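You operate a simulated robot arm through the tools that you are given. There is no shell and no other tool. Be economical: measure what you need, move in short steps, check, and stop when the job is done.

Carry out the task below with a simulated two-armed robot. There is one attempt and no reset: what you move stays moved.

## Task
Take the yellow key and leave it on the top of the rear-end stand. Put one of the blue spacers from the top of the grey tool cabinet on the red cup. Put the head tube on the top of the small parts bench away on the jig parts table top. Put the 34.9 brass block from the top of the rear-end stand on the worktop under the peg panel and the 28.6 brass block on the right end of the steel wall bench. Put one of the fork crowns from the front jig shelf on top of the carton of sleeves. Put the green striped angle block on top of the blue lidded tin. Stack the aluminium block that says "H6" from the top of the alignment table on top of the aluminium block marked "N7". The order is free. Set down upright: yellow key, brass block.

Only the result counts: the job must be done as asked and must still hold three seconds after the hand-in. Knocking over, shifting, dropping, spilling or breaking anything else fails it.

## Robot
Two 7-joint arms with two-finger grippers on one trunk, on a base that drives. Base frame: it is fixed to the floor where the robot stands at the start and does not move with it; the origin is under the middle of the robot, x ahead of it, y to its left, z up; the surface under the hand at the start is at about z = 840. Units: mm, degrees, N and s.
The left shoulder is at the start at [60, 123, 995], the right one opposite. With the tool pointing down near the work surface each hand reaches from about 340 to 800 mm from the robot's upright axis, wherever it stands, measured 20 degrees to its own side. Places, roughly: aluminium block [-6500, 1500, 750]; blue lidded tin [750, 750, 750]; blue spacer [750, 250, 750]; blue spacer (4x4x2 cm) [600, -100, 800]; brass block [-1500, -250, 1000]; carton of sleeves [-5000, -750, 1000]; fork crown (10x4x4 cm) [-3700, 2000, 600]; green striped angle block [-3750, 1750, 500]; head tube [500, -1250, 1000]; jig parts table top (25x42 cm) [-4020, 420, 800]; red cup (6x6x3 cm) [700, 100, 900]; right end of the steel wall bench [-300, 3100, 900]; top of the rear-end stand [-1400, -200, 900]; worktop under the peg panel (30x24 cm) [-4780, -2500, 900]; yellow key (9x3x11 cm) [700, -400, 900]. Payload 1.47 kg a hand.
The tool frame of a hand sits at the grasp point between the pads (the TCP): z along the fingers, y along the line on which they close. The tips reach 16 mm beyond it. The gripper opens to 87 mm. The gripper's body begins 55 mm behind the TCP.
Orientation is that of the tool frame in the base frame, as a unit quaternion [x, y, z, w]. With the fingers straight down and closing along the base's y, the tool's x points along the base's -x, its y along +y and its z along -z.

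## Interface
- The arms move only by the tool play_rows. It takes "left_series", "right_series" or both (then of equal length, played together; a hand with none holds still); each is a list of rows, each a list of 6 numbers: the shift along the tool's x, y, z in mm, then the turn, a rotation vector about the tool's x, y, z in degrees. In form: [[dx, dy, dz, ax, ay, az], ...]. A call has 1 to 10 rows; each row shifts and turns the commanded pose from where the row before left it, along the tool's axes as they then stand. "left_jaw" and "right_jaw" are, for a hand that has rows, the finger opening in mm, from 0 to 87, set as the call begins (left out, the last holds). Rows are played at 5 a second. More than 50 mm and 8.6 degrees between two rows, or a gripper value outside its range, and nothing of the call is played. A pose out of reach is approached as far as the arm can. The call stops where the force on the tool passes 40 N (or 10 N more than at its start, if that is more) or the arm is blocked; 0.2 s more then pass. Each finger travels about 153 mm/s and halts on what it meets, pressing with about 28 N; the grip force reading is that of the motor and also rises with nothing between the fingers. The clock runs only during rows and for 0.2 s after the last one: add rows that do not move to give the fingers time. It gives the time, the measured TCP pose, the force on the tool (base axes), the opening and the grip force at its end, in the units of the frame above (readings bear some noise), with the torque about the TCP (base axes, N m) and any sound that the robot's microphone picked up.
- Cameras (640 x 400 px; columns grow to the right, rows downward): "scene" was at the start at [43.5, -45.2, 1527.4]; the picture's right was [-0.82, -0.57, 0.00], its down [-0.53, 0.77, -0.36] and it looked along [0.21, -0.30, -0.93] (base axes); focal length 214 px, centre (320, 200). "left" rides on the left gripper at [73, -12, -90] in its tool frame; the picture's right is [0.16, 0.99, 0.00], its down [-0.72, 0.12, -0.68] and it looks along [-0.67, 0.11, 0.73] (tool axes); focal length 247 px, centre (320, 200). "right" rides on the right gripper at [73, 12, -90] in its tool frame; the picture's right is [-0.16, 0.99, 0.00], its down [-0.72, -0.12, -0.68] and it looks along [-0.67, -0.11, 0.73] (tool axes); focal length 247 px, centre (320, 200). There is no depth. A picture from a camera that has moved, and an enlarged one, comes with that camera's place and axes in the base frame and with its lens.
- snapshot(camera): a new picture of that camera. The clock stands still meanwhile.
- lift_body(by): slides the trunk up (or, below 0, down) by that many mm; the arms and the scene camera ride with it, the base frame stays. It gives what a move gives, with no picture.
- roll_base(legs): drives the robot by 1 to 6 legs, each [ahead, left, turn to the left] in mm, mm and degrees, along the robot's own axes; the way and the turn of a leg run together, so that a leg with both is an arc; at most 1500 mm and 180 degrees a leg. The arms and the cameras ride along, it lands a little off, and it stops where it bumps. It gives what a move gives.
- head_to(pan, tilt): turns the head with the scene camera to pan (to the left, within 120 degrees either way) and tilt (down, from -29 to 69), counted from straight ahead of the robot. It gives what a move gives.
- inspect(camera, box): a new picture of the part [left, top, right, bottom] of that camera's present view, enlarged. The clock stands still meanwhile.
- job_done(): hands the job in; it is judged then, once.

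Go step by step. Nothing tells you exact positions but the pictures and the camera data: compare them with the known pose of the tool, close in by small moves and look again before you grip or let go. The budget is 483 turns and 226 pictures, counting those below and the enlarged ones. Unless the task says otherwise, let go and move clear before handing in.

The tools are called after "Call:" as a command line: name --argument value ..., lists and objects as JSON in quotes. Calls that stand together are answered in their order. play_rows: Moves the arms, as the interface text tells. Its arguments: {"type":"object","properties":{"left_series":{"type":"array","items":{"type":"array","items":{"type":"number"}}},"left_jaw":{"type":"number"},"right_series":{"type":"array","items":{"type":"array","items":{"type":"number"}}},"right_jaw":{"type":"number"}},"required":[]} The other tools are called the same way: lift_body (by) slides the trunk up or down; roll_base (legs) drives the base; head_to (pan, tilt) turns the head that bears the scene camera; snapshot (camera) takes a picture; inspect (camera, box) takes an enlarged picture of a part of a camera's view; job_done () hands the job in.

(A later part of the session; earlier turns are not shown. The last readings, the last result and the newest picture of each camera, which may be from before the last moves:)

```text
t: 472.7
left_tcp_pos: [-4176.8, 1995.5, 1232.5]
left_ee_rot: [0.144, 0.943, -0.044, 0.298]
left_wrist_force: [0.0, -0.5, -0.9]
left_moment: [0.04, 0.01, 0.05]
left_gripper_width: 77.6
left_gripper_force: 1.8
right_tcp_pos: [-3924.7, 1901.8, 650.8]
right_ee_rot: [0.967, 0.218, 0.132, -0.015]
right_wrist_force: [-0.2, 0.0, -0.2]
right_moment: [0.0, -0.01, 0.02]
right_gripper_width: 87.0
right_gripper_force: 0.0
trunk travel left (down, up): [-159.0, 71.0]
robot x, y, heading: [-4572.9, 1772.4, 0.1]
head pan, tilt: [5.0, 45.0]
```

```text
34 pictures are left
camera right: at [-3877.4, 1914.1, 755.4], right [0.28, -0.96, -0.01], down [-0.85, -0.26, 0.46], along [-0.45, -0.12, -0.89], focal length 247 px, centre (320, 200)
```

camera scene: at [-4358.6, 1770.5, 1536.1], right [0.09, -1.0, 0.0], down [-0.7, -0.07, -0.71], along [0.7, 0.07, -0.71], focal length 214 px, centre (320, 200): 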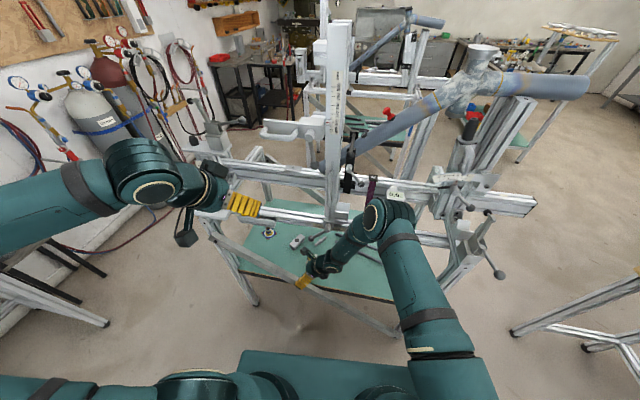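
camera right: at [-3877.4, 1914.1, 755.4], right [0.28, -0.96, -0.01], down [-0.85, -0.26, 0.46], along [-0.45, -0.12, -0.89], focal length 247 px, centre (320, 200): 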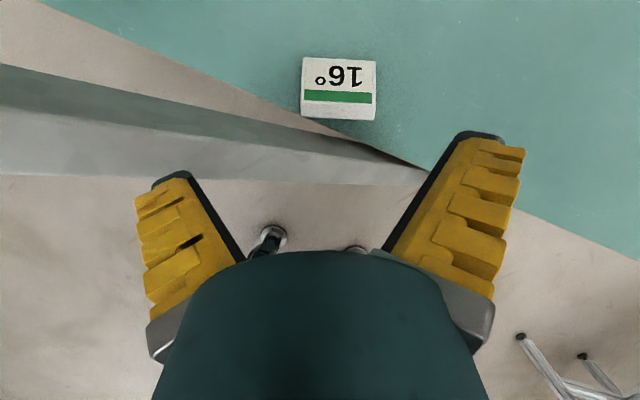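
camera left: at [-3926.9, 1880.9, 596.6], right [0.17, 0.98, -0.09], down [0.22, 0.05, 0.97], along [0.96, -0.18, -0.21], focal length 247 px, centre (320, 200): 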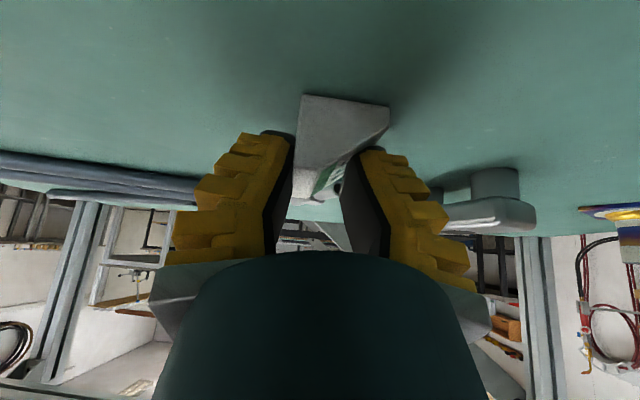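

Call:
play_rows --right_series '[[10, 8.8, 29.4, 0, 0, 0], [10, 8.8, 15, 0, 0, 0], [0, 0, 14, -1.3, 0, 4.7], [0, 0, 0, -1.2, 0, 4.7], [0, 0, 0, 0, 0, 0]]' --right_jaw 87

Call:
snapshot --camera "right"

```text
t: 473.7
left_tcp_pos: [-4176.8, 1993.2, 1232.7]
left_ee_rot: [0.146, 0.942, -0.044, 0.298]
left_wrist_force: [-0.1, 0.9, 0.2]
left_moment: [-0.01, 0.01, -0.02]
left_gripper_width: 77.8
left_gripper_force: 2.0
right_tcp_pos: [-3926.4, 1895.9, 642.1]
right_ee_rot: [0.979, 0.159, 0.131, -0.002]
right_wrist_force: [-14.1, -12.9, 14.4]
right_moment: [0.89, 0.09, 1.22]
right_gripper_width: 84.9
right_gripper_force: 0.2
right hand out of reach, approached as far as the arm can: row 1, 2, 3
trunk travel left (down, up): [-159.0, 71.0]
robot x, y, heading: [-4577.0, 1772.9, -0.1]
head pan, tilt: [5.0, 45.0]
stopped in row 4 (right hand): the force on the tool passed its limit at 56 N (the readings are from after the stop); the commanded pose is now the measured one
```

```text
33 pictures are left
camera right: at [-3877.6, 1904.5, 747.6], right [0.16, -0.99, -0.01], down [-0.87, -0.15, 0.47], along [-0.46, -0.07, -0.88], focal length 247 px, centre (320, 200)
```

right: 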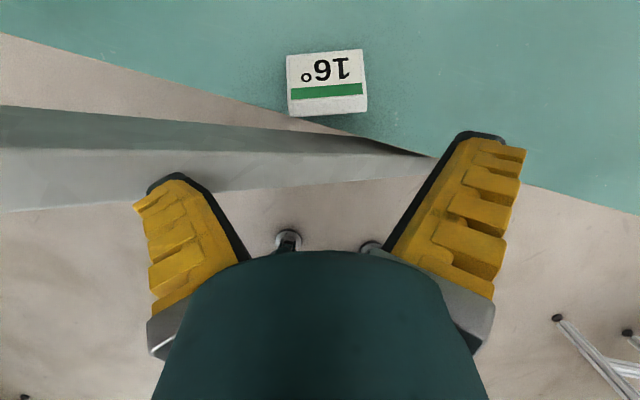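

Arm is at its limit and a finger touched the brace. Free it with a small lift and diagonal base shift (away from the lever).

Call:
lift_body --by 12

Call:
roll_base --legs '[[40, 40, 0], [45, 25, 0]]'

Call:
snapshot --camera "right"

```text
t: 474.3
left_tcp_pos: [-4176.4, 1995.2, 1243.6]
left_ee_rot: [0.145, 0.943, -0.045, 0.297]
left_wrist_force: [1.0, 0.1, -0.4]
left_moment: [-0.01, 0.02, -0.01]
left_gripper_width: 77.6
left_gripper_force: 1.5
right_tcp_pos: [-3925.1, 1899.3, 652.6]
right_ee_rot: [0.978, 0.16, 0.131, -0.005]
right_wrist_force: [-0.9, 0.6, -0.5]
right_moment: [-0.01, 0.0, 0.0]
right_gripper_width: 86.8
right_gripper_force: 0.2
trunk travel left (down, up): [-171.0, 59.0]
robot x, y, heading: [-4580.8, 1773.2, -0.1]
head pan, tilt: [5.0, 45.0]
```

```text
t: 475.2
left_tcp_pos: [-4162.3, 2009.5, 1244.3]
left_ee_rot: [0.146, 0.942, -0.044, 0.299]
left_wrist_force: [-0.2, -0.2, 0.3]
left_moment: [0.0, 0.0, -0.03]
left_gripper_width: 77.4
left_gripper_force: 2.1
right_tcp_pos: [-3911.5, 1907.9, 654.0]
right_ee_rot: [0.978, 0.165, 0.124, 0.005]
right_wrist_force: [-8.8, -4.4, 9.9]
right_moment: [0.66, 0.18, 0.69]
right_gripper_width: 84.4
right_gripper_force: 0.7
trunk travel left (down, up): [-171.0, 59.0]
robot x, y, heading: [-4565.2, 1787.6, -0.3]
head pan, tilt: [5.0, 45.0]
stopped in leg 1: the force on the tool passed its limit at 114 N (the readings are from after the stop); the commanded pose is now the measured one
```

```text
32 pictures are left
camera right: at [-3861.8, 1918.4, 758.4], right [0.17, -0.98, 0.01], down [-0.87, -0.15, 0.48], along [-0.47, -0.09, -0.88], focal length 247 px, centre (320, 200)
```

right: 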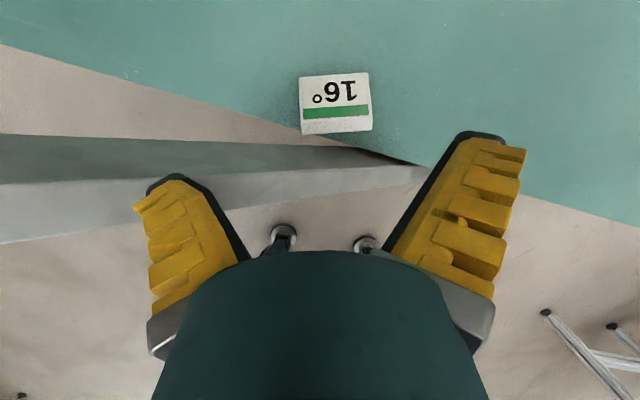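

The brace is just outside the block (x≈−3915), with its top near the fingers. Back away toward lower y, drop to z≈600, then drive in.

Call:
play_rows --right_series '[[-26.3, 29.3, -8.3, 0, 0, 0], [-26.3, 29.3, -8.3, 0, 0, 0], [-26.3, 29.3, -8.3, 0, 0, 0], [-7.7, -1.6, 30.9, 0, 0, 0], [-7.7, -1.6, 30.9, 0, 0, 0], [0, 0, 0, 0, 0, 0]]' --right_jaw 87

Call:
roll_base --legs '[[100, 0, 0]]'

```text
t: 476.6
left_tcp_pos: [-4161.0, 2010.2, 1242.7]
left_ee_rot: [0.146, 0.942, -0.045, 0.298]
left_wrist_force: [-0.5, 0.6, -0.2]
left_moment: [0.03, -0.02, 0.03]
left_gripper_width: 77.7
left_gripper_force: 2.0
right_tcp_pos: [-3960.5, 1799.3, 598.3]
right_ee_rot: [0.979, 0.165, 0.124, 0.004]
right_wrist_force: [-0.5, 0.2, -0.5]
right_moment: [-0.03, 0.01, -0.02]
right_gripper_width: 87.1
right_gripper_force: 0.0
trunk travel left (down, up): [-171.0, 59.0]
robot x, y, heading: [-4563.7, 1791.5, -0.3]
head pan, tilt: [5.0, 45.0]
```

```text
t: 477.7
left_tcp_pos: [-4060.5, 2012.1, 1241.7]
left_ee_rot: [0.147, 0.943, -0.045, 0.296]
left_wrist_force: [0.4, 0.6, 0.4]
left_moment: [0.01, 0.02, 0.03]
left_gripper_width: 77.6
left_gripper_force: 1.6
right_tcp_pos: [-3862.1, 1799.6, 597.3]
right_ee_rot: [0.979, 0.165, 0.124, 0.003]
right_wrist_force: [-0.1, 0.4, -0.9]
right_moment: [0.05, 0.0, 0.02]
right_gripper_width: 87.1
right_gripper_force: 0.2
trunk travel left (down, up): [-171.0, 59.0]
robot x, y, heading: [-4462.6, 1786.1, -0.4]
head pan, tilt: [5.0, 45.0]
```

Call:
play_rows --right_series '[[0, 0, 0, -1.45, 0, 5.8], [8.2, -32.7, -0.7, 0, 0, 0], [8.2, -32.7, -0.7, 0, 0, 0], [8.2, -32.7, -0.7, 0, 0, 0], [0, 0, 0, 0, 0, 0]]' --right_jaw 87

Call:
snapshot --camera "right"

```text
t: 478.9
left_tcp_pos: [-4061.1, 2009.6, 1244.1]
left_ee_rot: [0.145, 0.943, -0.045, 0.298]
left_wrist_force: [0.7, 0.0, 0.1]
left_moment: [-0.02, 0.01, 0.03]
left_gripper_width: 77.8
left_gripper_force: 1.7
right_tcp_pos: [-3861.4, 1902.4, 602.2]
right_ee_rot: [0.985, 0.114, 0.126, 0.01]
right_wrist_force: [-0.6, -0.5, -0.7]
right_moment: [-0.01, 0.0, 0.02]
right_gripper_width: 87.0
right_gripper_force: 0.0
trunk travel left (down, up): [-171.0, 59.0]
robot x, y, heading: [-4465.0, 1788.9, -0.0]
head pan, tilt: [5.0, 45.0]
```

```text
31 pictures are left
camera right: at [-3811.1, 1906.6, 707.2], right [0.07, -1.0, 0.01], down [-0.88, -0.06, 0.47], along [-0.47, -0.04, -0.88], focal length 247 px, centre (320, 200)
```

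right: 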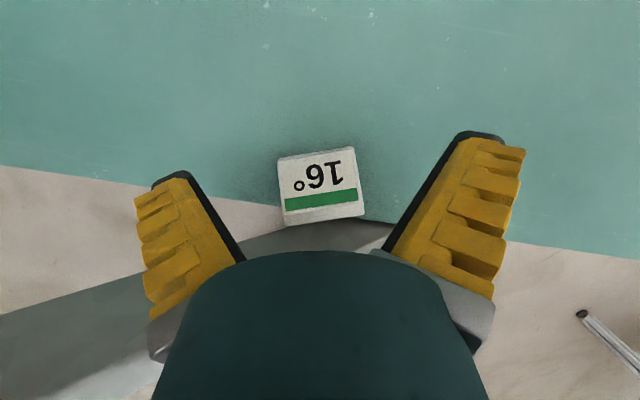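

Perfect alignment over the block. Lower and grip its ends.

Call:
play_rows --right_series '[[-6.6, 0, 14.8, 0, 0, 0], [-6.6, 0, 14.8, 0, 0, 0], [-6.6, 0, 14.8, 0, 0, 0], [0, 0, 0, 0, 0, 0]]' --right_jaw 87

Call:
play_rows --right_series '[[0, 0, 0, 0, 0, 0], [0, 0, 0, 0, 0, 0], [0, 0, 0, 0, 0, 0]]' --right_jaw 0

Call:
snapshot --camera "right"

```text
t: 479.9
left_tcp_pos: [-4063.0, 2011.1, 1243.4]
left_ee_rot: [0.146, 0.942, -0.045, 0.298]
left_wrist_force: [0.1, 0.5, -0.6]
left_moment: [-0.02, 0.02, 0.02]
left_gripper_width: 77.8
left_gripper_force: 1.8
right_tcp_pos: [-3861.8, 1898.0, 591.2]
right_ee_rot: [0.985, 0.114, 0.127, 0.009]
right_wrist_force: [-1.1, 0.0, 0.3]
right_moment: [0.0, -0.02, 0.0]
right_gripper_width: 86.8
right_gripper_force: 0.1
right hand out of reach, approached as far as the arm can: row 1, 2, 3
trunk travel left (down, up): [-171.0, 59.0]
robot x, y, heading: [-4464.6, 1791.1, -0.3]
head pan, tilt: [5.0, 45.0]
```

```text
t: 480.7
left_tcp_pos: [-4062.0, 2009.9, 1243.1]
left_ee_rot: [0.146, 0.942, -0.045, 0.297]
left_wrist_force: [-0.5, -0.8, -0.3]
left_moment: [-0.01, 0.02, 0.01]
left_gripper_width: 77.3
left_gripper_force: 1.9
right_tcp_pos: [-3861.3, 1897.0, 589.4]
right_ee_rot: [0.985, 0.115, 0.125, 0.01]
right_wrist_force: [-0.5, -0.6, 0.5]
right_moment: [0.01, -0.02, -0.03]
right_gripper_width: 0.1
right_gripper_force: 28.1
trunk travel left (down, up): [-171.0, 59.0]
robot x, y, heading: [-4465.3, 1790.4, -0.6]
head pan, tilt: [5.0, 45.0]
```

```text
30 pictures are left
camera right: at [-3811.5, 1902.3, 695.1], right [0.07, -1.0, 0.01], down [-0.88, -0.06, 0.47], along [-0.47, -0.04, -0.88], focal length 247 px, centre (320, 200)
```

right: 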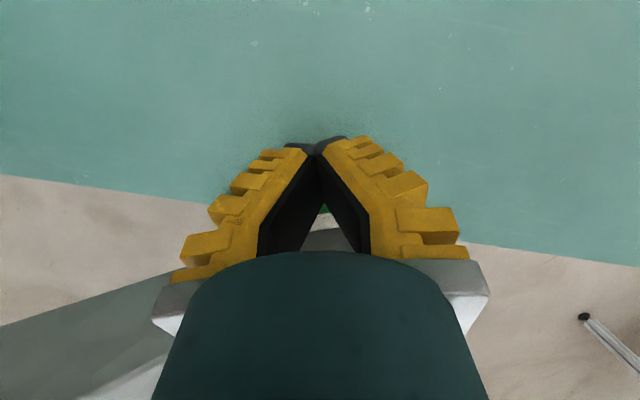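

Arm is at reach limit again; open, and use the trunk for the vertical move.

Call:
play_rows --right_series '[[0, 0, 0, 0, 0, 0], [0, 0, 0, 0, 0, 0], [0, 0, 0, 0, 0, 0]]' --right_jaw 87

Call:
roll_base --legs '[[-8, 3, 0]]'

Call:
lift_body --by -35

Call:
snapshot --camera "right"

```text
t: 481.5
left_tcp_pos: [-4061.5, 2009.9, 1242.7]
left_ee_rot: [0.147, 0.942, -0.045, 0.298]
left_wrist_force: [0.3, 0.1, -0.3]
left_moment: [0.03, -0.03, -0.01]
left_gripper_width: 77.5
left_gripper_force: 1.3
right_tcp_pos: [-3862.2, 1897.3, 590.9]
right_ee_rot: [0.985, 0.113, 0.126, 0.009]
right_wrist_force: [-0.3, 0.3, -0.7]
right_moment: [-0.01, 0.01, 0.01]
right_gripper_width: 87.1
right_gripper_force: 0.1
trunk travel left (down, up): [-171.0, 59.0]
robot x, y, heading: [-4464.6, 1792.0, -0.3]
head pan, tilt: [5.0, 45.0]
```

```text
t: 482.2
left_tcp_pos: [-4069.8, 2012.5, 1244.3]
left_ee_rot: [0.146, 0.943, -0.044, 0.297]
left_wrist_force: [-0.1, -0.1, -0.8]
left_moment: [0.01, -0.04, -0.02]
left_gripper_width: 77.9
left_gripper_force: 2.2
right_tcp_pos: [-3869.7, 1900.6, 590.7]
right_ee_rot: [0.985, 0.113, 0.127, 0.01]
right_wrist_force: [0.0, 0.2, 0.3]
right_moment: [0.03, 0.0, 0.02]
right_gripper_width: 86.9
right_gripper_force: 0.0
trunk travel left (down, up): [-171.0, 59.0]
robot x, y, heading: [-4471.0, 1796.7, -0.2]
head pan, tilt: [5.0, 45.0]
```

```text
t: 483.0
left_tcp_pos: [-4069.7, 2013.7, 1208.6]
left_ee_rot: [0.147, 0.942, -0.045, 0.297]
left_wrist_force: [-0.2, 0.2, 0.2]
left_moment: [0.02, 0.04, -0.03]
left_gripper_width: 77.8
left_gripper_force: 2.3
right_tcp_pos: [-3870.4, 1901.0, 554.8]
right_ee_rot: [0.986, 0.113, 0.126, 0.01]
right_wrist_force: [-0.5, 0.2, -0.4]
right_moment: [-0.02, -0.01, -0.02]
right_gripper_width: 86.9
right_gripper_force: 0.0
trunk travel left (down, up): [-136.0, 94.0]
robot x, y, heading: [-4472.4, 1792.1, -0.2]
head pan, tilt: [5.0, 45.0]
```

```text
29 pictures are left
camera right: at [-3819.3, 1905.0, 660.4], right [0.07, -1.0, 0.01], down [-0.88, -0.06, 0.47], along [-0.47, -0.04, -0.88], focal length 247 px, centre (320, 200)
```

right: 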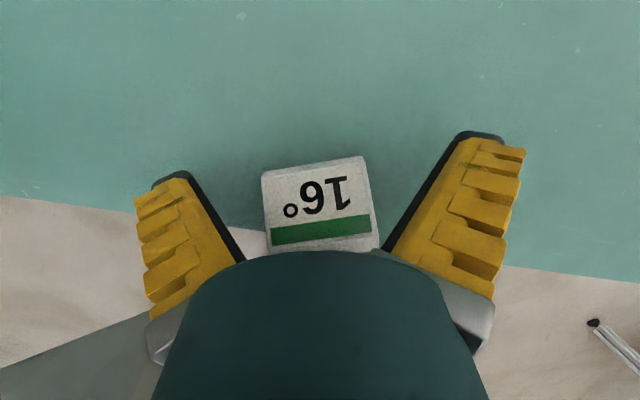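

Call:
play_rows --right_series '[[0, 0, 0, 0, 0, 0], [0, 0, 0, 0, 0, 0], [0, 0, 0, 0, 0, 0], [0, 0, 0, 0, 0, 0]]' --right_jaw 0

Call:
lift_body --by 6

Call:
snapshot --camera "right"

```text
t: 484.0
left_tcp_pos: [-4070.7, 2013.2, 1208.0]
left_ee_rot: [0.146, 0.942, -0.044, 0.297]
left_wrist_force: [0.5, -0.9, 0.2]
left_moment: [-0.05, 0.0, 0.0]
left_gripper_width: 77.6
left_gripper_force: 1.8
right_tcp_pos: [-3870.1, 1900.7, 556.5]
right_ee_rot: [0.985, 0.113, 0.126, 0.009]
right_wrist_force: [-1.6, 3.2, 9.1]
right_moment: [-0.17, 0.06, -0.05]
right_gripper_width: 47.2
right_gripper_force: 27.7
trunk travel left (down, up): [-136.0, 94.0]
robot x, y, heading: [-4473.2, 1792.6, -0.3]
head pan, tilt: [5.0, 45.0]
```

```text
t: 484.6
left_tcp_pos: [-4070.0, 2012.0, 1213.5]
left_ee_rot: [0.147, 0.942, -0.045, 0.297]
left_wrist_force: [-1.0, 0.7, 0.1]
left_moment: [-0.02, -0.01, -0.03]
left_gripper_width: 77.6
left_gripper_force: 2.0
right_tcp_pos: [-3871.0, 1900.7, 560.7]
right_ee_rot: [0.985, 0.114, 0.126, 0.01]
right_wrist_force: [-0.1, -0.1, -0.3]
right_moment: [0.01, 0.02, 0.01]
right_gripper_width: 45.4
right_gripper_force: 28.1
trunk travel left (down, up): [-142.0, 88.0]
robot x, y, heading: [-4468.7, 1793.7, -0.2]
head pan, tilt: [5.0, 45.0]
```

```text
28 pictures are left
camera right: at [-3819.6, 1904.9, 665.5], right [0.07, -1.0, 0.01], down [-0.88, -0.06, 0.48], along [-0.47, -0.04, -0.88], focal length 247 px, centre (320, 200)
```

right: 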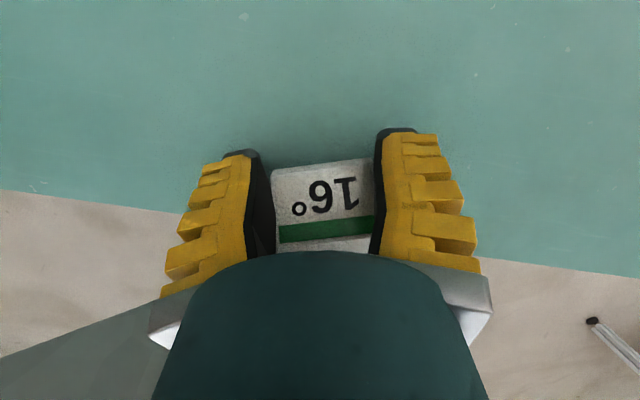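

Call:
lift_body --by 44

Call:
snapshot --camera "right"

```text
t: 485.5
left_tcp_pos: [-4070.7, 2013.7, 1257.6]
left_ee_rot: [0.146, 0.943, -0.044, 0.297]
left_wrist_force: [0.4, 0.6, 0.1]
left_moment: [-0.03, -0.01, 0.03]
left_gripper_width: 77.7
left_gripper_force: 2.1
right_tcp_pos: [-3869.6, 1901.1, 604.4]
right_ee_rot: [0.986, 0.113, 0.126, 0.011]
right_wrist_force: [0.8, 0.7, -1.1]
right_moment: [0.03, -0.01, 0.01]
right_gripper_width: 44.8
right_gripper_force: 28.2
trunk travel left (down, up): [-186.0, 44.0]
robot x, y, heading: [-4476.6, 1793.1, -0.2]
head pan, tilt: [5.0, 45.0]
```

```text
27 pictures are left
camera right: at [-3819.2, 1905.1, 709.8], right [0.07, -1.0, 0.01], down [-0.88, -0.06, 0.47], along [-0.47, -0.04, -0.88], focal length 247 px, centre (320, 200)
```

right: 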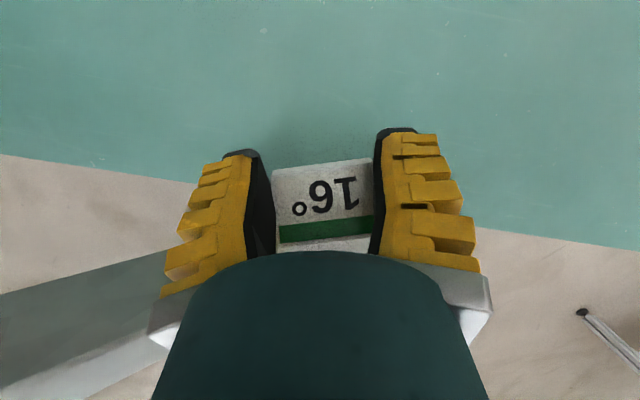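

Held. Retrace: shift to lower y, then back straight out.

Call:
play_rows --right_series '[[-8.2, 32.7, 0.7, 0, 0, 0], [-8.2, 32.7, 0.7, 0, 0, 0], [-8.2, 32.7, 0.7, 0, 0, 0], [-2, 8, 0, 0, 0, 0], [0, 0, 0, 0, 0, 0]]' --right_jaw 0

Call:
roll_base --legs '[[-300, 0, 0]]'

```text
t: 486.7
left_tcp_pos: [-4069.4, 2013.0, 1259.5]
left_ee_rot: [0.146, 0.942, -0.045, 0.298]
left_wrist_force: [-0.1, -0.6, 0.0]
left_moment: [0.02, 0.0, 0.01]
left_gripper_width: 77.7
left_gripper_force: 2.2
right_tcp_pos: [-3871.1, 1789.1, 602.2]
right_ee_rot: [0.985, 0.114, 0.127, 0.01]
right_wrist_force: [-0.2, 0.2, 0.6]
right_moment: [0.0, -0.02, -0.01]
right_gripper_width: 0.0
right_gripper_force: 28.2
trunk travel left (down, up): [-186.0, 44.0]
robot x, y, heading: [-4468.7, 1791.7, -0.3]
head pan, tilt: [5.0, 45.0]
```

```text
t: 488.7
left_tcp_pos: [-4371.8, 2014.2, 1257.4]
left_ee_rot: [0.146, 0.942, -0.045, 0.298]
left_wrist_force: [-1.1, -0.5, 0.3]
left_moment: [0.01, -0.03, -0.02]
left_gripper_width: 77.5
left_gripper_force: 1.7
right_tcp_pos: [-4171.8, 1792.3, 603.9]
right_ee_rot: [0.985, 0.112, 0.127, 0.011]
right_wrist_force: [-0.6, 0.1, 1.0]
right_moment: [-0.02, -0.02, -0.01]
right_gripper_width: 0.0
right_gripper_force: 27.3
trunk travel left (down, up): [-186.0, 44.0]
robot x, y, heading: [-4772.4, 1789.9, -0.1]
head pan, tilt: [5.0, 45.0]
```

It slipped out on the way. Find where it lies.

Call:
inspect --camera "scene" --box '[270, 110, 430, 230]'

```text
3.33 times, centred on (350, 170) of scene
camera zoom: at [-4681.5, 1800.2, 1592.3], right [0.08, -1.0, 0.0], down [-0.7, -0.06, -0.71], along [0.71, 0.06, -0.71], focal length 715 px, centre (220, 300)
```

zoom: 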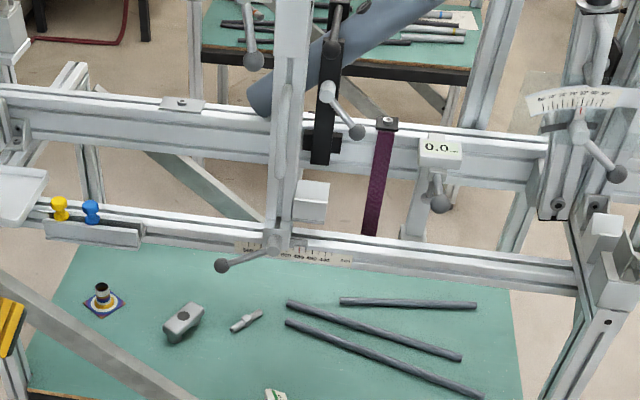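

The block is on the shelf at ≈[-3874,1768], a much clearer spot. Reset: raise hand, lower trunk, straighten the tool, and return.

Call:
play_rows --right_series '[[9.8, 0, -38.7, 0, 0, 0], [9.8, 0, -38.7, 0, 0, 0], [9.8, 0, -38.7, 0, 0, 0], [0, 0, 0, 0, -7.3, 0], [0, 0, 0, 0, -7.3, 0]]' --right_jaw 87

Call:
lift_body --by -80

Call:
roll_base --legs '[[270, 0, 0]]'

Call:
snapshot --camera "right"

```text
t: 489.9
left_tcp_pos: [-4369.7, 2015.0, 1258.6]
left_ee_rot: [0.146, 0.942, -0.045, 0.298]
left_wrist_force: [-0.4, 0.0, -0.6]
left_moment: [0.02, -0.04, -0.01]
left_gripper_width: 77.7
left_gripper_force: 1.3
right_tcp_pos: [-4173.0, 1798.2, 722.1]
right_ee_rot: [0.993, 0.111, -0.001, 0.024]
right_wrist_force: [-0.2, 0.1, -0.1]
right_moment: [0.01, 0.0, -0.02]
right_gripper_width: 87.0
right_gripper_force: 0.0
trunk travel left (down, up): [-186.0, 44.0]
robot x, y, heading: [-4774.2, 1790.1, -0.1]
head pan, tilt: [5.0, 45.0]
```

```text
t: 491.1
left_tcp_pos: [-4370.3, 2015.2, 1178.6]
left_ee_rot: [0.146, 0.942, -0.045, 0.298]
left_wrist_force: [0.2, 0.2, 0.2]
left_moment: [0.0, -0.02, 0.0]
left_gripper_width: 77.6
left_gripper_force: 1.9
right_tcp_pos: [-4172.5, 1799.0, 642.6]
right_ee_rot: [0.993, 0.112, 0.001, 0.025]
right_wrist_force: [-0.1, -0.2, 0.8]
right_moment: [-0.01, -0.01, 0.04]
right_gripper_width: 87.1
right_gripper_force: 0.0
trunk travel left (down, up): [-106.0, 124.0]
robot x, y, heading: [-4776.9, 1796.5, -0.1]
head pan, tilt: [5.0, 45.0]
```

```text
t: 493.0
left_tcp_pos: [-4097.3, 2013.3, 1177.2]
left_ee_rot: [0.146, 0.943, -0.045, 0.296]
left_wrist_force: [1.4, -0.3, 0.5]
left_moment: [-0.02, -0.02, 0.01]
left_gripper_width: 77.4
left_gripper_force: 1.7
right_tcp_pos: [-3900.2, 1796.6, 640.7]
right_ee_rot: [0.993, 0.112, 0.001, 0.024]
right_wrist_force: [-0.1, 0.0, -0.2]
right_moment: [-0.02, -0.01, -0.01]
right_gripper_width: 87.0
right_gripper_force: 0.1
trunk travel left (down, up): [-106.0, 124.0]
robot x, y, heading: [-4501.2, 1793.4, -0.3]
head pan, tilt: [5.0, 45.0]
```

```text
25 pictures are left
camera right: at [-3825.6, 1806.6, 730.3], right [0.07, -1.0, 0.05], down [-0.73, -0.01, 0.68], along [-0.68, -0.08, -0.73], focal length 247 px, centre (320, 200)
```

right: 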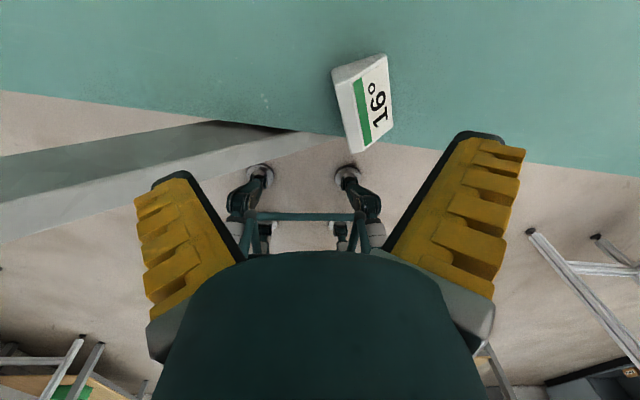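

The block lies along x (≈12°) at the shelf edge, centre ≈[-3899,1760]. Shift and yaw the right hand to close along its length.

Call:
play_rows --right_series '[[-6, 36, 0, 0, 0, -8], [0, 0, 0, 0, 0, -8.5], [0, 0, 0, 0, 0, -8.5], [0, 0, 0, 0, 0, -8.5], [0, 0, 0, 0, 0, -8.5], [0, 0, 0, 0, 0, -8.5], [0, 0, 0, 0, 0, -8.5], [0, 0, 0, 0, 0, -8.5], [0, 0, 0, 0, 0, -8.5], [0, 0, 0, 0, 0, -8.5]]' --right_jaw 87

Call:
play_rows --right_series '[[0, 0, 0, 0, 2.8, -4.5], [0, 0, 20, 0, 0, 0], [0, 0, 0, 0, 0, 0]]' --right_jaw 87

Call:
snapshot --camera "right"

```text
t: 495.2
left_tcp_pos: [-4098.2, 2013.8, 1178.9]
left_ee_rot: [0.146, 0.943, -0.044, 0.297]
left_wrist_force: [-0.9, 0.6, 0.5]
left_moment: [-0.01, -0.05, -0.03]
left_gripper_width: 77.6
left_gripper_force: 1.7
right_tcp_pos: [-3898.2, 1760.0, 643.7]
right_ee_rot: [0.66, 0.751, -0.017, 0.018]
right_wrist_force: [-0.1, -0.8, -0.2]
right_moment: [0.02, -0.02, -0.02]
right_gripper_width: 87.2
right_gripper_force: 0.1
trunk travel left (down, up): [-106.0, 124.0]
robot x, y, heading: [-4499.0, 1793.9, -0.1]
head pan, tilt: [5.0, 45.0]
```

```text
t: 496.0
left_tcp_pos: [-4099.1, 2013.8, 1178.7]
left_ee_rot: [0.146, 0.942, -0.044, 0.298]
left_wrist_force: [0.0, 0.6, 0.8]
left_moment: [0.02, -0.01, 0.01]
left_gripper_width: 77.5
left_gripper_force: 1.7
right_tcp_pos: [-3899.0, 1760.3, 623.7]
right_ee_rot: [0.631, 0.776, -0.001, -0.001]
right_wrist_force: [0.4, 0.0, 0.8]
right_moment: [-0.05, 0.0, 0.03]
right_gripper_width: 87.0
right_gripper_force: 0.0
trunk travel left (down, up): [-106.0, 124.0]
robot x, y, heading: [-4500.4, 1791.7, -0.1]
head pan, tilt: [5.0, 45.0]
```

```text
24 pictures are left
camera right: at [-3900.4, 1834.9, 712.5], right [1.0, 0.05, 0.0], down [0.04, -0.73, 0.68], along [0.03, -0.68, -0.73], focal length 247 px, centre (320, 200)
```

right: 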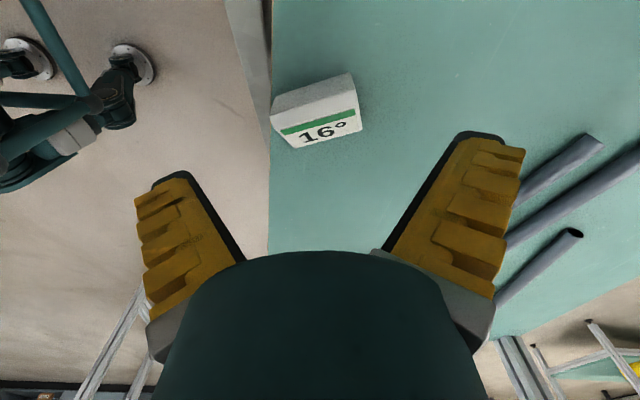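

Call:
play_rows --right_series '[[3, 0, 30, 0, 0, 0], [0, 0, 30, 0, 0, 0], [0, 0, 12, 0, 0, 1.5], [0, 0, 0, 0, 0, 0]]' --right_jaw 87

Call:
play_rows --right_series '[[0, 0, 0, 0, 0, 0], [0, 0, 0, 0, 0, 0], [0, 0, 0, 0, 0, 0], [0, 0, 0, 0, 0, 0]]' --right_jaw 0

Call:
snapshot --camera "right"

```text
t: 497.0
left_tcp_pos: [-4099.6, 2013.5, 1178.2]
left_ee_rot: [0.146, 0.943, -0.044, 0.297]
left_wrist_force: [0.8, 0.4, 0.1]
left_moment: [0.0, 0.0, -0.01]
left_gripper_width: 77.6
left_gripper_force: 1.9
right_tcp_pos: [-3898.9, 1764.0, 550.8]
right_ee_rot: [0.641, 0.768, -0.001, -0.001]
right_wrist_force: [-0.1, 0.6, 0.6]
right_moment: [0.01, 0.01, -0.04]
right_gripper_width: 87.2
right_gripper_force: 0.0
trunk travel left (down, up): [-106.0, 124.0]
robot x, y, heading: [-4503.2, 1791.9, -0.1]
head pan, tilt: [5.0, 45.0]
```

```text
t: 498.0
left_tcp_pos: [-4098.0, 2013.6, 1177.7]
left_ee_rot: [0.146, 0.943, -0.044, 0.297]
left_wrist_force: [0.9, -0.2, 0.0]
left_moment: [0.0, -0.01, -0.02]
left_gripper_width: 77.5
left_gripper_force: 1.8
right_tcp_pos: [-3898.3, 1762.6, 551.0]
right_ee_rot: [0.641, 0.768, -0.001, -0.001]
right_wrist_force: [0.0, 0.3, 0.1]
right_moment: [0.01, 0.0, 0.01]
right_gripper_width: 55.6
right_gripper_force: 28.0
trunk travel left (down, up): [-106.0, 124.0]
robot x, y, heading: [-4499.4, 1791.1, -0.2]
head pan, tilt: [5.0, 45.0]
```

```text
23 pictures are left
camera right: at [-3898.6, 1838.2, 640.3], right [1.0, 0.02, 0.0], down [0.02, -0.73, 0.68], along [0.01, -0.68, -0.73], focal length 247 px, centre (320, 200)
```

right: 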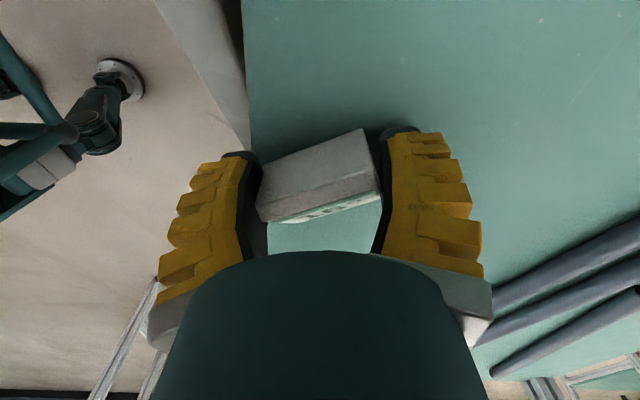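

Call:
play_rows --right_series '[[0, 0, -8, 0, 0, 0], [0, 0, -20, 0, 0, 0], [0, 0, -25, 0, 0, 0], [0, 0, 0, 0, 0, 0]]' --right_jaw 0

Call:
snapshot --camera "right"

```text
t: 499.0
left_tcp_pos: [-4099.4, 2011.6, 1178.4]
left_ee_rot: [0.146, 0.943, -0.044, 0.297]
left_wrist_force: [0.6, -1.0, 0.0]
left_moment: [0.01, -0.02, -0.03]
left_gripper_width: 77.9
left_gripper_force: 1.6
right_tcp_pos: [-3899.6, 1764.1, 604.3]
right_ee_rot: [0.641, 0.768, -0.001, -0.001]
right_wrist_force: [0.2, -0.6, -0.7]
right_moment: [0.02, 0.03, -0.01]
right_gripper_width: 55.7
right_gripper_force: 28.1
trunk travel left (down, up): [-106.0, 124.0]
robot x, y, heading: [-4504.6, 1793.0, -0.5]
head pan, tilt: [5.0, 45.0]
```

```text
22 pictures are left
camera right: at [-3899.2, 1838.4, 693.1], right [1.0, 0.02, 0.0], down [0.02, -0.73, 0.68], along [0.01, -0.68, -0.73], focal length 247 px, centre (320, 200)
```

right: 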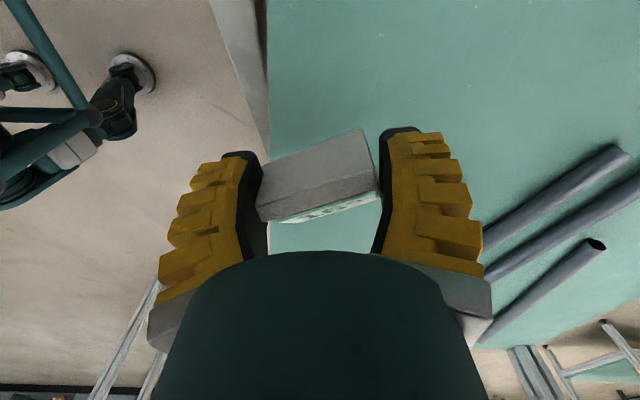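

Held this time. Back straight out, then raise and retract for the long drive.

Call:
roll_base --legs '[[-320, 0, 0]]'

Call:
play_rows --right_series '[[0, 0, -40, 0, 0, 0], [0, 0, -40, 0, 0, 0], [0, 0, -40, 0, 0, 0], [0, 0, -40, 0, 0, 0], [0, -20, -40, 0, 0, 0], [0, -20, -40, 0, 0, 0], [0, -30, -30, 0, 0, 0], [0, -30, -30, 0, 0, 0], [0, -30, -30, 0, 0, 0]]' --right_jaw 0

Call:
lift_body --by 106

Call:
roll_base --legs '[[-410, 0, 0], [0, -1400, 0], [0, -720, 0], [1500, 0, 0], [810, 0, 0]]'

```text
t: 501.1
left_tcp_pos: [-4418.6, 2015.4, 1179.2]
left_ee_rot: [0.145, 0.943, -0.044, 0.298]
left_wrist_force: [-0.1, -0.3, 0.0]
left_moment: [-0.03, -0.01, -0.03]
left_gripper_width: 77.6
left_gripper_force: 2.3
right_tcp_pos: [-4219.0, 1765.8, 604.4]
right_ee_rot: [0.64, 0.768, -0.002, 0.0]
right_wrist_force: [-0.5, -0.1, -0.2]
right_moment: [0.0, -0.01, -0.03]
right_gripper_width: 55.9
right_gripper_force: 27.9
trunk travel left (down, up): [-106.0, 124.0]
robot x, y, heading: [-4817.8, 1792.0, -0.3]
head pan, tilt: [5.0, 45.0]
```

```text
t: 503.1
left_tcp_pos: [-4419.1, 2014.5, 1179.0]
left_ee_rot: [0.146, 0.943, -0.045, 0.297]
left_wrist_force: [-0.9, 0.7, -0.7]
left_moment: [-0.03, 0.0, 0.0]
left_gripper_width: 77.6
left_gripper_force: 1.6
right_tcp_pos: [-4344.5, 1742.8, 934.3]
right_ee_rot: [0.64, 0.769, 0.0, 0.001]
right_wrist_force: [-1.1, -0.3, 0.1]
right_moment: [0.0, -0.05, -0.01]
right_gripper_width: 55.7
right_gripper_force: 28.1
trunk travel left (down, up): [-106.0, 124.0]
robot x, y, heading: [-4821.2, 1791.7, 0.0]
head pan, tilt: [5.0, 45.0]
```

```text
t: 504.5
left_tcp_pos: [-4416.8, 2015.2, 1284.9]
left_ee_rot: [0.145, 0.943, -0.045, 0.298]
left_wrist_force: [0.9, -0.2, -0.6]
left_moment: [0.0, 0.02, 0.01]
left_gripper_width: 77.5
left_gripper_force: 1.9
right_tcp_pos: [-4344.3, 1742.6, 1040.3]
right_ee_rot: [0.64, 0.768, -0.002, -0.001]
right_wrist_force: [0.3, 0.5, -0.8]
right_moment: [0.02, 0.02, 0.01]
right_gripper_width: 55.6
right_gripper_force: 27.9
trunk travel left (down, up): [-212.0, 18.0]
robot x, y, heading: [-4818.6, 1794.9, -0.1]
head pan, tilt: [5.0, 45.0]
```

```text
t: 520.3
left_tcp_pos: [-4846.6, 560.8, 1283.7]
left_ee_rot: [0.149, 0.942, -0.045, 0.298]
left_wrist_force: [0.1, -0.9, 0.2]
left_moment: [0.0, -0.01, 0.0]
left_gripper_width: 77.8
left_gripper_force: 1.5
right_tcp_pos: [-4775.9, 297.7, 1041.9]
right_ee_rot: [0.636, 0.771, 0.007, -0.005]
right_wrist_force: [-0.5, 8.2, -1.2]
right_moment: [-0.08, -0.03, 0.31]
right_gripper_width: 55.3
right_gripper_force: 28.2
trunk travel left (down, up): [-212.0, 18.0]
robot x, y, heading: [-5248.9, 344.1, -0.6]
head pan, tilt: [5.0, 45.0]
stopped in leg 3: the force on the tool passed its limit at 47 N (the readings are from after the stop); the commanded pose is now the measured one
```

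The hand brushed the upright board on the jig parts table. Step back, raise the hand higher, and continue farther west.

Call:
roll_base --legs '[[-40, 30, 0]]'

Call:
play_rows --right_series '[[0, 0, -40, 0, 0, 0], [0, 0, -40, 0, 0, 0], [0, 0, -40, 0, 0, 0]]' --right_jaw 0

Call:
head_to --pan -10 --tilt 45

Call:
snapshot --camera "scene"

```text
t: 521.3
left_tcp_pos: [-4885.7, 590.4, 1284.4]
left_ee_rot: [0.15, 0.941, -0.046, 0.298]
left_wrist_force: [-1.2, 0.5, 0.5]
left_moment: [-0.05, -0.04, -0.03]
left_gripper_width: 77.8
left_gripper_force: 1.6
right_tcp_pos: [-4816.3, 327.4, 1041.3]
right_ee_rot: [0.638, 0.77, 0.006, -0.005]
right_wrist_force: [-0.1, -0.3, 0.1]
right_moment: [0.0, -0.03, 0.02]
right_gripper_width: 55.3
right_gripper_force: 28.4
trunk travel left (down, up): [-212.0, 18.0]
robot x, y, heading: [-5292.4, 368.8, -0.7]
head pan, tilt: [5.0, 45.0]
```

```text
t: 522.1
left_tcp_pos: [-4884.3, 590.4, 1285.1]
left_ee_rot: [0.149, 0.942, -0.045, 0.296]
left_wrist_force: [-0.6, 0.3, -0.2]
left_moment: [0.01, -0.01, -0.02]
left_gripper_width: 77.6
left_gripper_force: 1.5
right_tcp_pos: [-4814.1, 324.4, 1162.2]
right_ee_rot: [0.638, 0.77, 0.005, -0.005]
right_wrist_force: [0.5, 0.6, -1.4]
right_moment: [0.02, 0.0, 0.01]
right_gripper_width: 55.2
right_gripper_force: 28.0
trunk travel left (down, up): [-212.0, 18.0]
robot x, y, heading: [-5291.1, 369.2, -0.8]
head pan, tilt: [5.0, 45.0]
```

```text
t: 522.9
left_tcp_pos: [-4884.6, 589.3, 1283.4]
left_ee_rot: [0.149, 0.942, -0.046, 0.297]
left_wrist_force: [0.1, 0.2, 0.1]
left_moment: [0.04, 0.0, 0.02]
left_gripper_width: 77.5
left_gripper_force: 2.0
right_tcp_pos: [-4813.4, 325.1, 1161.0]
right_ee_rot: [0.638, 0.77, 0.005, -0.005]
right_wrist_force: [-0.1, -0.5, -0.7]
right_moment: [-0.02, 0.04, 0.03]
right_gripper_width: 55.2
right_gripper_force: 28.7
trunk travel left (down, up): [-212.0, 18.0]
robot x, y, heading: [-5288.6, 368.4, -0.7]
head pan, tilt: [-10.0, 45.0]
```

```text
21 pictures are left
camera scene: at [-5197.3, 357.5, 1618.3], right [-0.18, -0.98, 0.0], down [-0.69, 0.13, -0.71], along [0.69, -0.13, -0.71], focal length 214 px, centre (320, 200)
```

scene: 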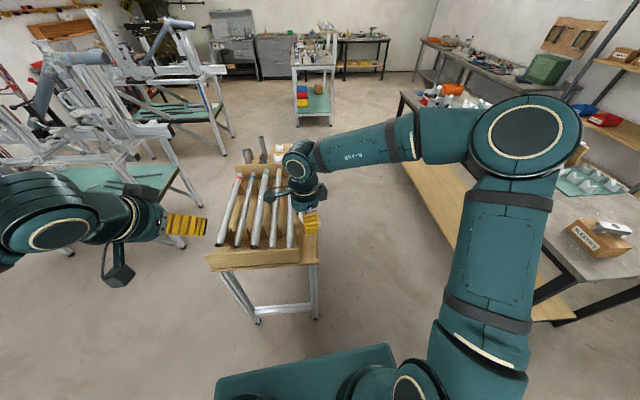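

Call:
roll_base --legs '[[0, -700, 0.7], [1500, 0, 0], [860, 0, 0], [0, 930, 0], [1500, 0, 0], [1100, 0, 0]]'

Call:
head_to --pan 25 --tilt 30

Call:
snapshot --camera "scene"

```text
t: 552.2
left_tcp_pos: [-1891.3, 838.0, 1279.4]
left_ee_rot: [0.125, 0.948, -0.029, 0.29]
left_wrist_force: [2.3, -0.4, -0.5]
left_moment: [-0.02, 0.03, -0.01]
left_gripper_width: 77.5
left_gripper_force: 1.8
right_tcp_pos: [-1809.7, 572.7, 1161.8]
right_ee_rot: [0.62, 0.785, 0.005, -0.006]
right_wrist_force: [1.2, 0.8, -1.4]
right_moment: [0.01, 0.11, -0.01]
right_gripper_width: 54.8
right_gripper_force: 27.8
trunk travel left (down, up): [-212.0, 18.0]
robot x, y, heading: [-2290.8, 597.4, 1.8]
head pan, tilt: [-10.0, 45.0]
stopped in leg 5: the robot was blocked; the commanded pose is now the measured one
```

```text
t: 553.2
left_tcp_pos: [-1896.4, 839.7, 1280.4]
left_ee_rot: [0.125, 0.948, -0.029, 0.291]
left_wrist_force: [0.4, 0.3, 0.1]
left_moment: [0.03, 0.01, -0.01]
left_gripper_width: 77.7
left_gripper_force: 1.8
right_tcp_pos: [-1814.2, 575.7, 1163.9]
right_ee_rot: [0.619, 0.786, 0.006, -0.003]
right_wrist_force: [0.3, 0.2, -0.1]
right_moment: [0.03, -0.01, 0.05]
right_gripper_width: 54.7
right_gripper_force: 27.6
trunk travel left (down, up): [-212.0, 18.0]
robot x, y, heading: [-2288.1, 596.0, 2.2]
head pan, tilt: [25.0, 30.0]
```

```text
20 pictures are left
camera scene: at [-2196.5, 641.3, 1640.8], right [0.45, -0.89, 0.0], down [-0.45, -0.23, -0.87], along [0.77, 0.39, -0.5], focal length 214 px, centre (320, 200)
```

scene: 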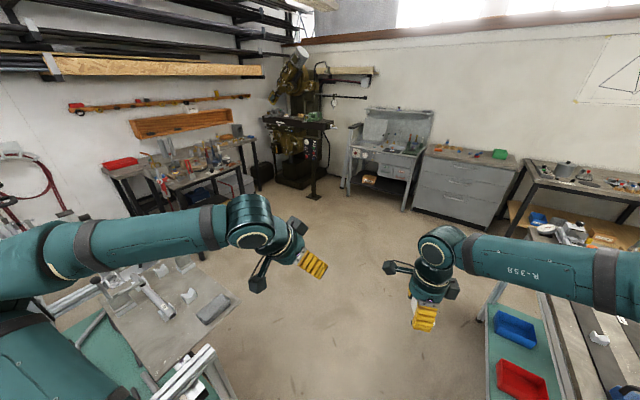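

The left arm is near the rear jig; step back, shift right and continue.

Call:
roll_base --legs '[[-60, 0, -2], [0, -150, 0], [1400, 0, 0], [700, 0, 0]]'

Call:
head_to --pan 25 --tilt 30

Call:
snapshot --camera "scene"

```text
t: 554.1
left_tcp_pos: [-1918.2, 821.2, 1282.5]
left_ee_rot: [0.146, 0.944, -0.033, 0.294]
left_wrist_force: [0.1, 0.2, -0.3]
left_moment: [0.0, 0.03, -0.02]
left_gripper_width: 77.5
left_gripper_force: 1.9
right_tcp_pos: [-1844.7, 560.0, 1162.5]
right_ee_rot: [0.629, 0.777, 0.005, -0.006]
right_wrist_force: [-0.6, -0.2, -0.5]
right_moment: [0.02, 0.02, 0.0]
right_gripper_width: 54.9
right_gripper_force: 28.0
trunk travel left (down, up): [-212.0, 18.0]
robot x, y, heading: [-2322.8, 595.3, 0.6]
head pan, tilt: [25.0, 30.0]
stopped in leg 1: the robot was blocked; the commanded pose is now the measured one
```

```text
t: 554.7
left_tcp_pos: [-1918.7, 824.1, 1282.1]
left_ee_rot: [0.144, 0.945, -0.032, 0.292]
left_wrist_force: [0.0, 0.7, -0.3]
left_moment: [-0.02, -0.02, -0.02]
left_gripper_width: 77.5
left_gripper_force: 1.9
right_tcp_pos: [-1844.0, 561.8, 1163.1]
right_ee_rot: [0.629, 0.778, 0.005, -0.005]
right_wrist_force: [0.5, 0.9, -0.9]
right_moment: [0.01, -0.01, -0.03]
right_gripper_width: 54.9
right_gripper_force: 27.8
trunk travel left (down, up): [-212.0, 18.0]
robot x, y, heading: [-2316.4, 599.2, 0.7]
head pan, tilt: [25.0, 30.0]
```

```text
19 pictures are left
camera scene: at [-2221.4, 637.6, 1640.5], right [0.43, -0.9, 0.0], down [-0.46, -0.22, -0.86], along [0.78, 0.37, -0.5], focal length 214 px, centre (320, 200)
```

scene: 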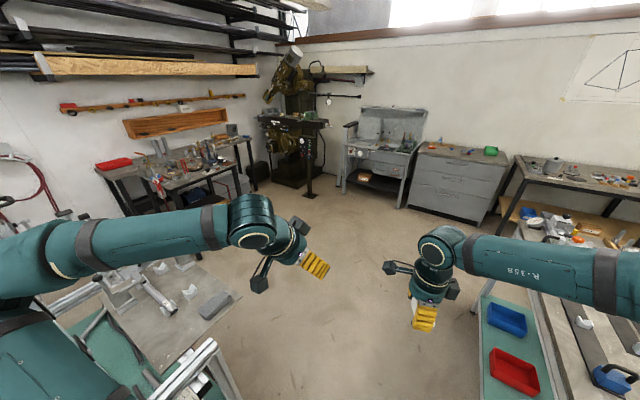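

Call:
roll_base --legs '[[0, -160, 0]]'

```text
t: 555.5
left_tcp_pos: [-1920.3, 813.2, 1283.3]
left_ee_rot: [0.145, 0.944, -0.031, 0.294]
left_wrist_force: [0.1, 0.3, 0.2]
left_moment: [0.0, -0.01, 0.0]
left_gripper_width: 77.5
left_gripper_force: 1.3
right_tcp_pos: [-1845.9, 550.9, 1164.6]
right_ee_rot: [0.628, 0.778, 0.005, -0.004]
right_wrist_force: [-0.2, 0.0, -1.2]
right_moment: [-0.01, 0.02, 0.0]
right_gripper_width: 54.7
right_gripper_force: 28.1
trunk travel left (down, up): [-212.0, 18.0]
robot x, y, heading: [-2318.7, 590.3, 0.7]
head pan, tilt: [25.0, 30.0]
stopped in leg 1: the robot was blocked; the commanded pose is now the measured one
```

Call:
head_to --pan 95 --tilt 45

Call:
snapshot --camera "scene"

```text
t: 557.0
left_tcp_pos: [-1919.8, 812.2, 1282.7]
left_ee_rot: [0.145, 0.944, -0.03, 0.294]
left_wrist_force: [0.2, 0.1, 0.2]
left_moment: [0.0, 0.01, -0.01]
left_gripper_width: 77.8
left_gripper_force: 2.1
right_tcp_pos: [-1845.2, 552.4, 1164.3]
right_ee_rot: [0.628, 0.778, 0.006, -0.005]
right_wrist_force: [0.4, -0.3, -0.9]
right_moment: [0.01, -0.01, 0.05]
right_gripper_width: 54.9
right_gripper_force: 27.9
trunk travel left (down, up): [-212.0, 18.0]
robot x, y, heading: [-2319.2, 591.8, 0.5]
head pan, tilt: [95.0, 45.0]
```

```text
18 pictures are left
camera scene: at [-2314.5, 668.9, 1618.5], right [1.0, 0.1, 0.0], down [0.07, -0.7, -0.71], along [-0.07, 0.7, -0.71], focal length 214 px, centre (320, 200)
```

scene: 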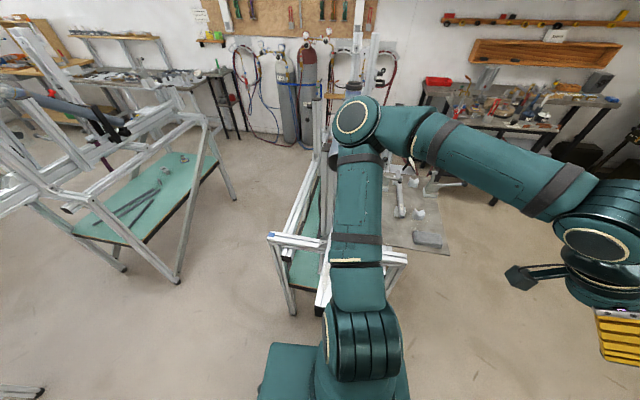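

The left elbow hangs over the rear jig. Raise the left arm and trunk to free it.

Call:
play_rows --left_series '[[-23, 0, -33, 0, 0, 0], [-23, 0, -33, 0, 0, 0], [-23, 0, -33, 0, 0, 0], [-23, 0, -33, 0, 0, 0]]'

Call:
lift_body --by 18

Call:
roll_base --legs '[[0, -160, 0]]'

```text
t: 558.0
left_tcp_pos: [-1920.8, 809.4, 1444.6]
left_ee_rot: [0.144, 0.944, -0.031, 0.294]
left_wrist_force: [-0.9, -0.4, 0.1]
left_moment: [0.0, -0.03, -0.01]
left_gripper_width: 77.9
left_gripper_force: 1.8
right_tcp_pos: [-1848.1, 552.0, 1164.8]
right_ee_rot: [0.628, 0.778, 0.006, -0.005]
right_wrist_force: [0.8, -0.2, -0.3]
right_moment: [0.03, 0.02, 0.0]
right_gripper_width: 54.7
right_gripper_force: 28.2
trunk travel left (down, up): [-212.0, 18.0]
robot x, y, heading: [-2322.5, 589.1, 0.5]
head pan, tilt: [95.0, 45.0]
```

```text
t: 558.6
left_tcp_pos: [-1920.8, 810.1, 1460.7]
left_ee_rot: [0.144, 0.944, -0.031, 0.295]
left_wrist_force: [-0.1, 0.4, 0.7]
left_moment: [0.0, 0.03, -0.02]
left_gripper_width: 77.5
left_gripper_force: 1.6
right_tcp_pos: [-1847.4, 552.0, 1182.8]
right_ee_rot: [0.629, 0.778, 0.006, -0.003]
right_wrist_force: [-0.4, -0.2, -0.9]
right_moment: [0.02, -0.01, -0.01]
right_gripper_width: 54.7
right_gripper_force: 27.2
trunk travel left (down, up): [-230.0, 0.0]
robot x, y, heading: [-2320.5, 589.3, 0.8]
head pan, tilt: [95.0, 45.0]
```

```text
t: 560.6
left_tcp_pos: [-1919.3, 652.8, 1462.3]
left_ee_rot: [0.144, 0.944, -0.031, 0.295]
left_wrist_force: [-0.4, 0.9, -0.5]
left_moment: [0.04, 0.0, 0.02]
left_gripper_width: 77.6
left_gripper_force: 1.4
right_tcp_pos: [-1846.1, 396.5, 1182.0]
right_ee_rot: [0.629, 0.778, 0.006, -0.003]
right_wrist_force: [0.0, 0.0, -0.1]
right_moment: [0.02, 0.01, 0.01]
right_gripper_width: 54.8
right_gripper_force: 28.1
trunk travel left (down, up): [-230.0, 0.0]
robot x, y, heading: [-2319.5, 428.9, 0.4]
head pan, tilt: [95.0, 45.0]
```

Call:
roll_base --legs '[[1400, 0, 0], [770, 0, 0], [0, 300, 0]]'

Call:
head_to --pan 0 --tilt 40

Call:
snapshot --camera "scene"

```text
t: 574.2
left_tcp_pos: [244.9, 998.5, 1462.6]
left_ee_rot: [0.136, 0.946, -0.028, 0.294]
left_wrist_force: [0.7, 0.8, -1.0]
left_moment: [-0.01, 0.03, 0.04]
left_gripper_width: 78.0
left_gripper_force: 1.6
right_tcp_pos: [321.4, 742.6, 1181.5]
right_ee_rot: [0.622, 0.783, 0.006, -0.003]
right_wrist_force: [-0.3, 0.2, -0.5]
right_moment: [-0.01, 0.02, -0.06]
right_gripper_width: 54.5
right_gripper_force: 27.8
trunk travel left (down, up): [-230.0, 0.0]
robot x, y, heading: [-150.2, 770.0, 1.6]
head pan, tilt: [95.0, 45.0]
```

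```text
t: 576.0
left_tcp_pos: [244.8, 997.6, 1461.7]
left_ee_rot: [0.136, 0.946, -0.029, 0.294]
left_wrist_force: [-0.7, 0.1, -0.4]
left_moment: [0.03, 0.02, 0.02]
left_gripper_width: 77.7
left_gripper_force: 1.6
right_tcp_pos: [322.6, 743.4, 1182.2]
right_ee_rot: [0.622, 0.783, 0.006, -0.003]
right_wrist_force: [-0.3, 0.0, 0.2]
right_moment: [0.02, -0.01, 0.02]
right_gripper_width: 54.5
right_gripper_force: 27.8
trunk travel left (down, up): [-230.0, 0.0]
robot x, y, heading: [-150.9, 768.6, 1.6]
head pan, tilt: [0.0, 40.0]
```

```text
17 pictures are left
camera scene: at [-54.8, 774.1, 1643.5], right [0.03, -1.0, 0.0], down [-0.64, -0.02, -0.77], along [0.77, 0.02, -0.64], focal length 214 px, centre (320, 200)
```

scene: 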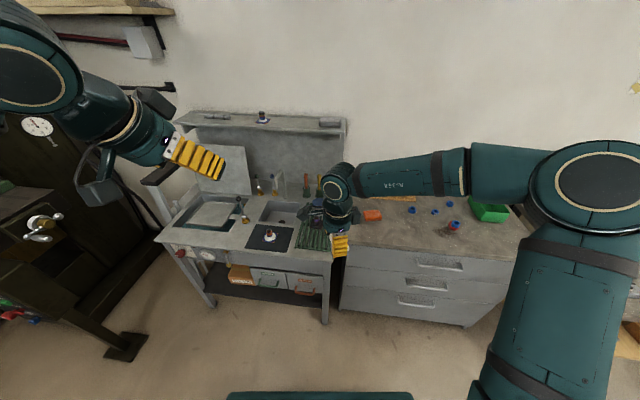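

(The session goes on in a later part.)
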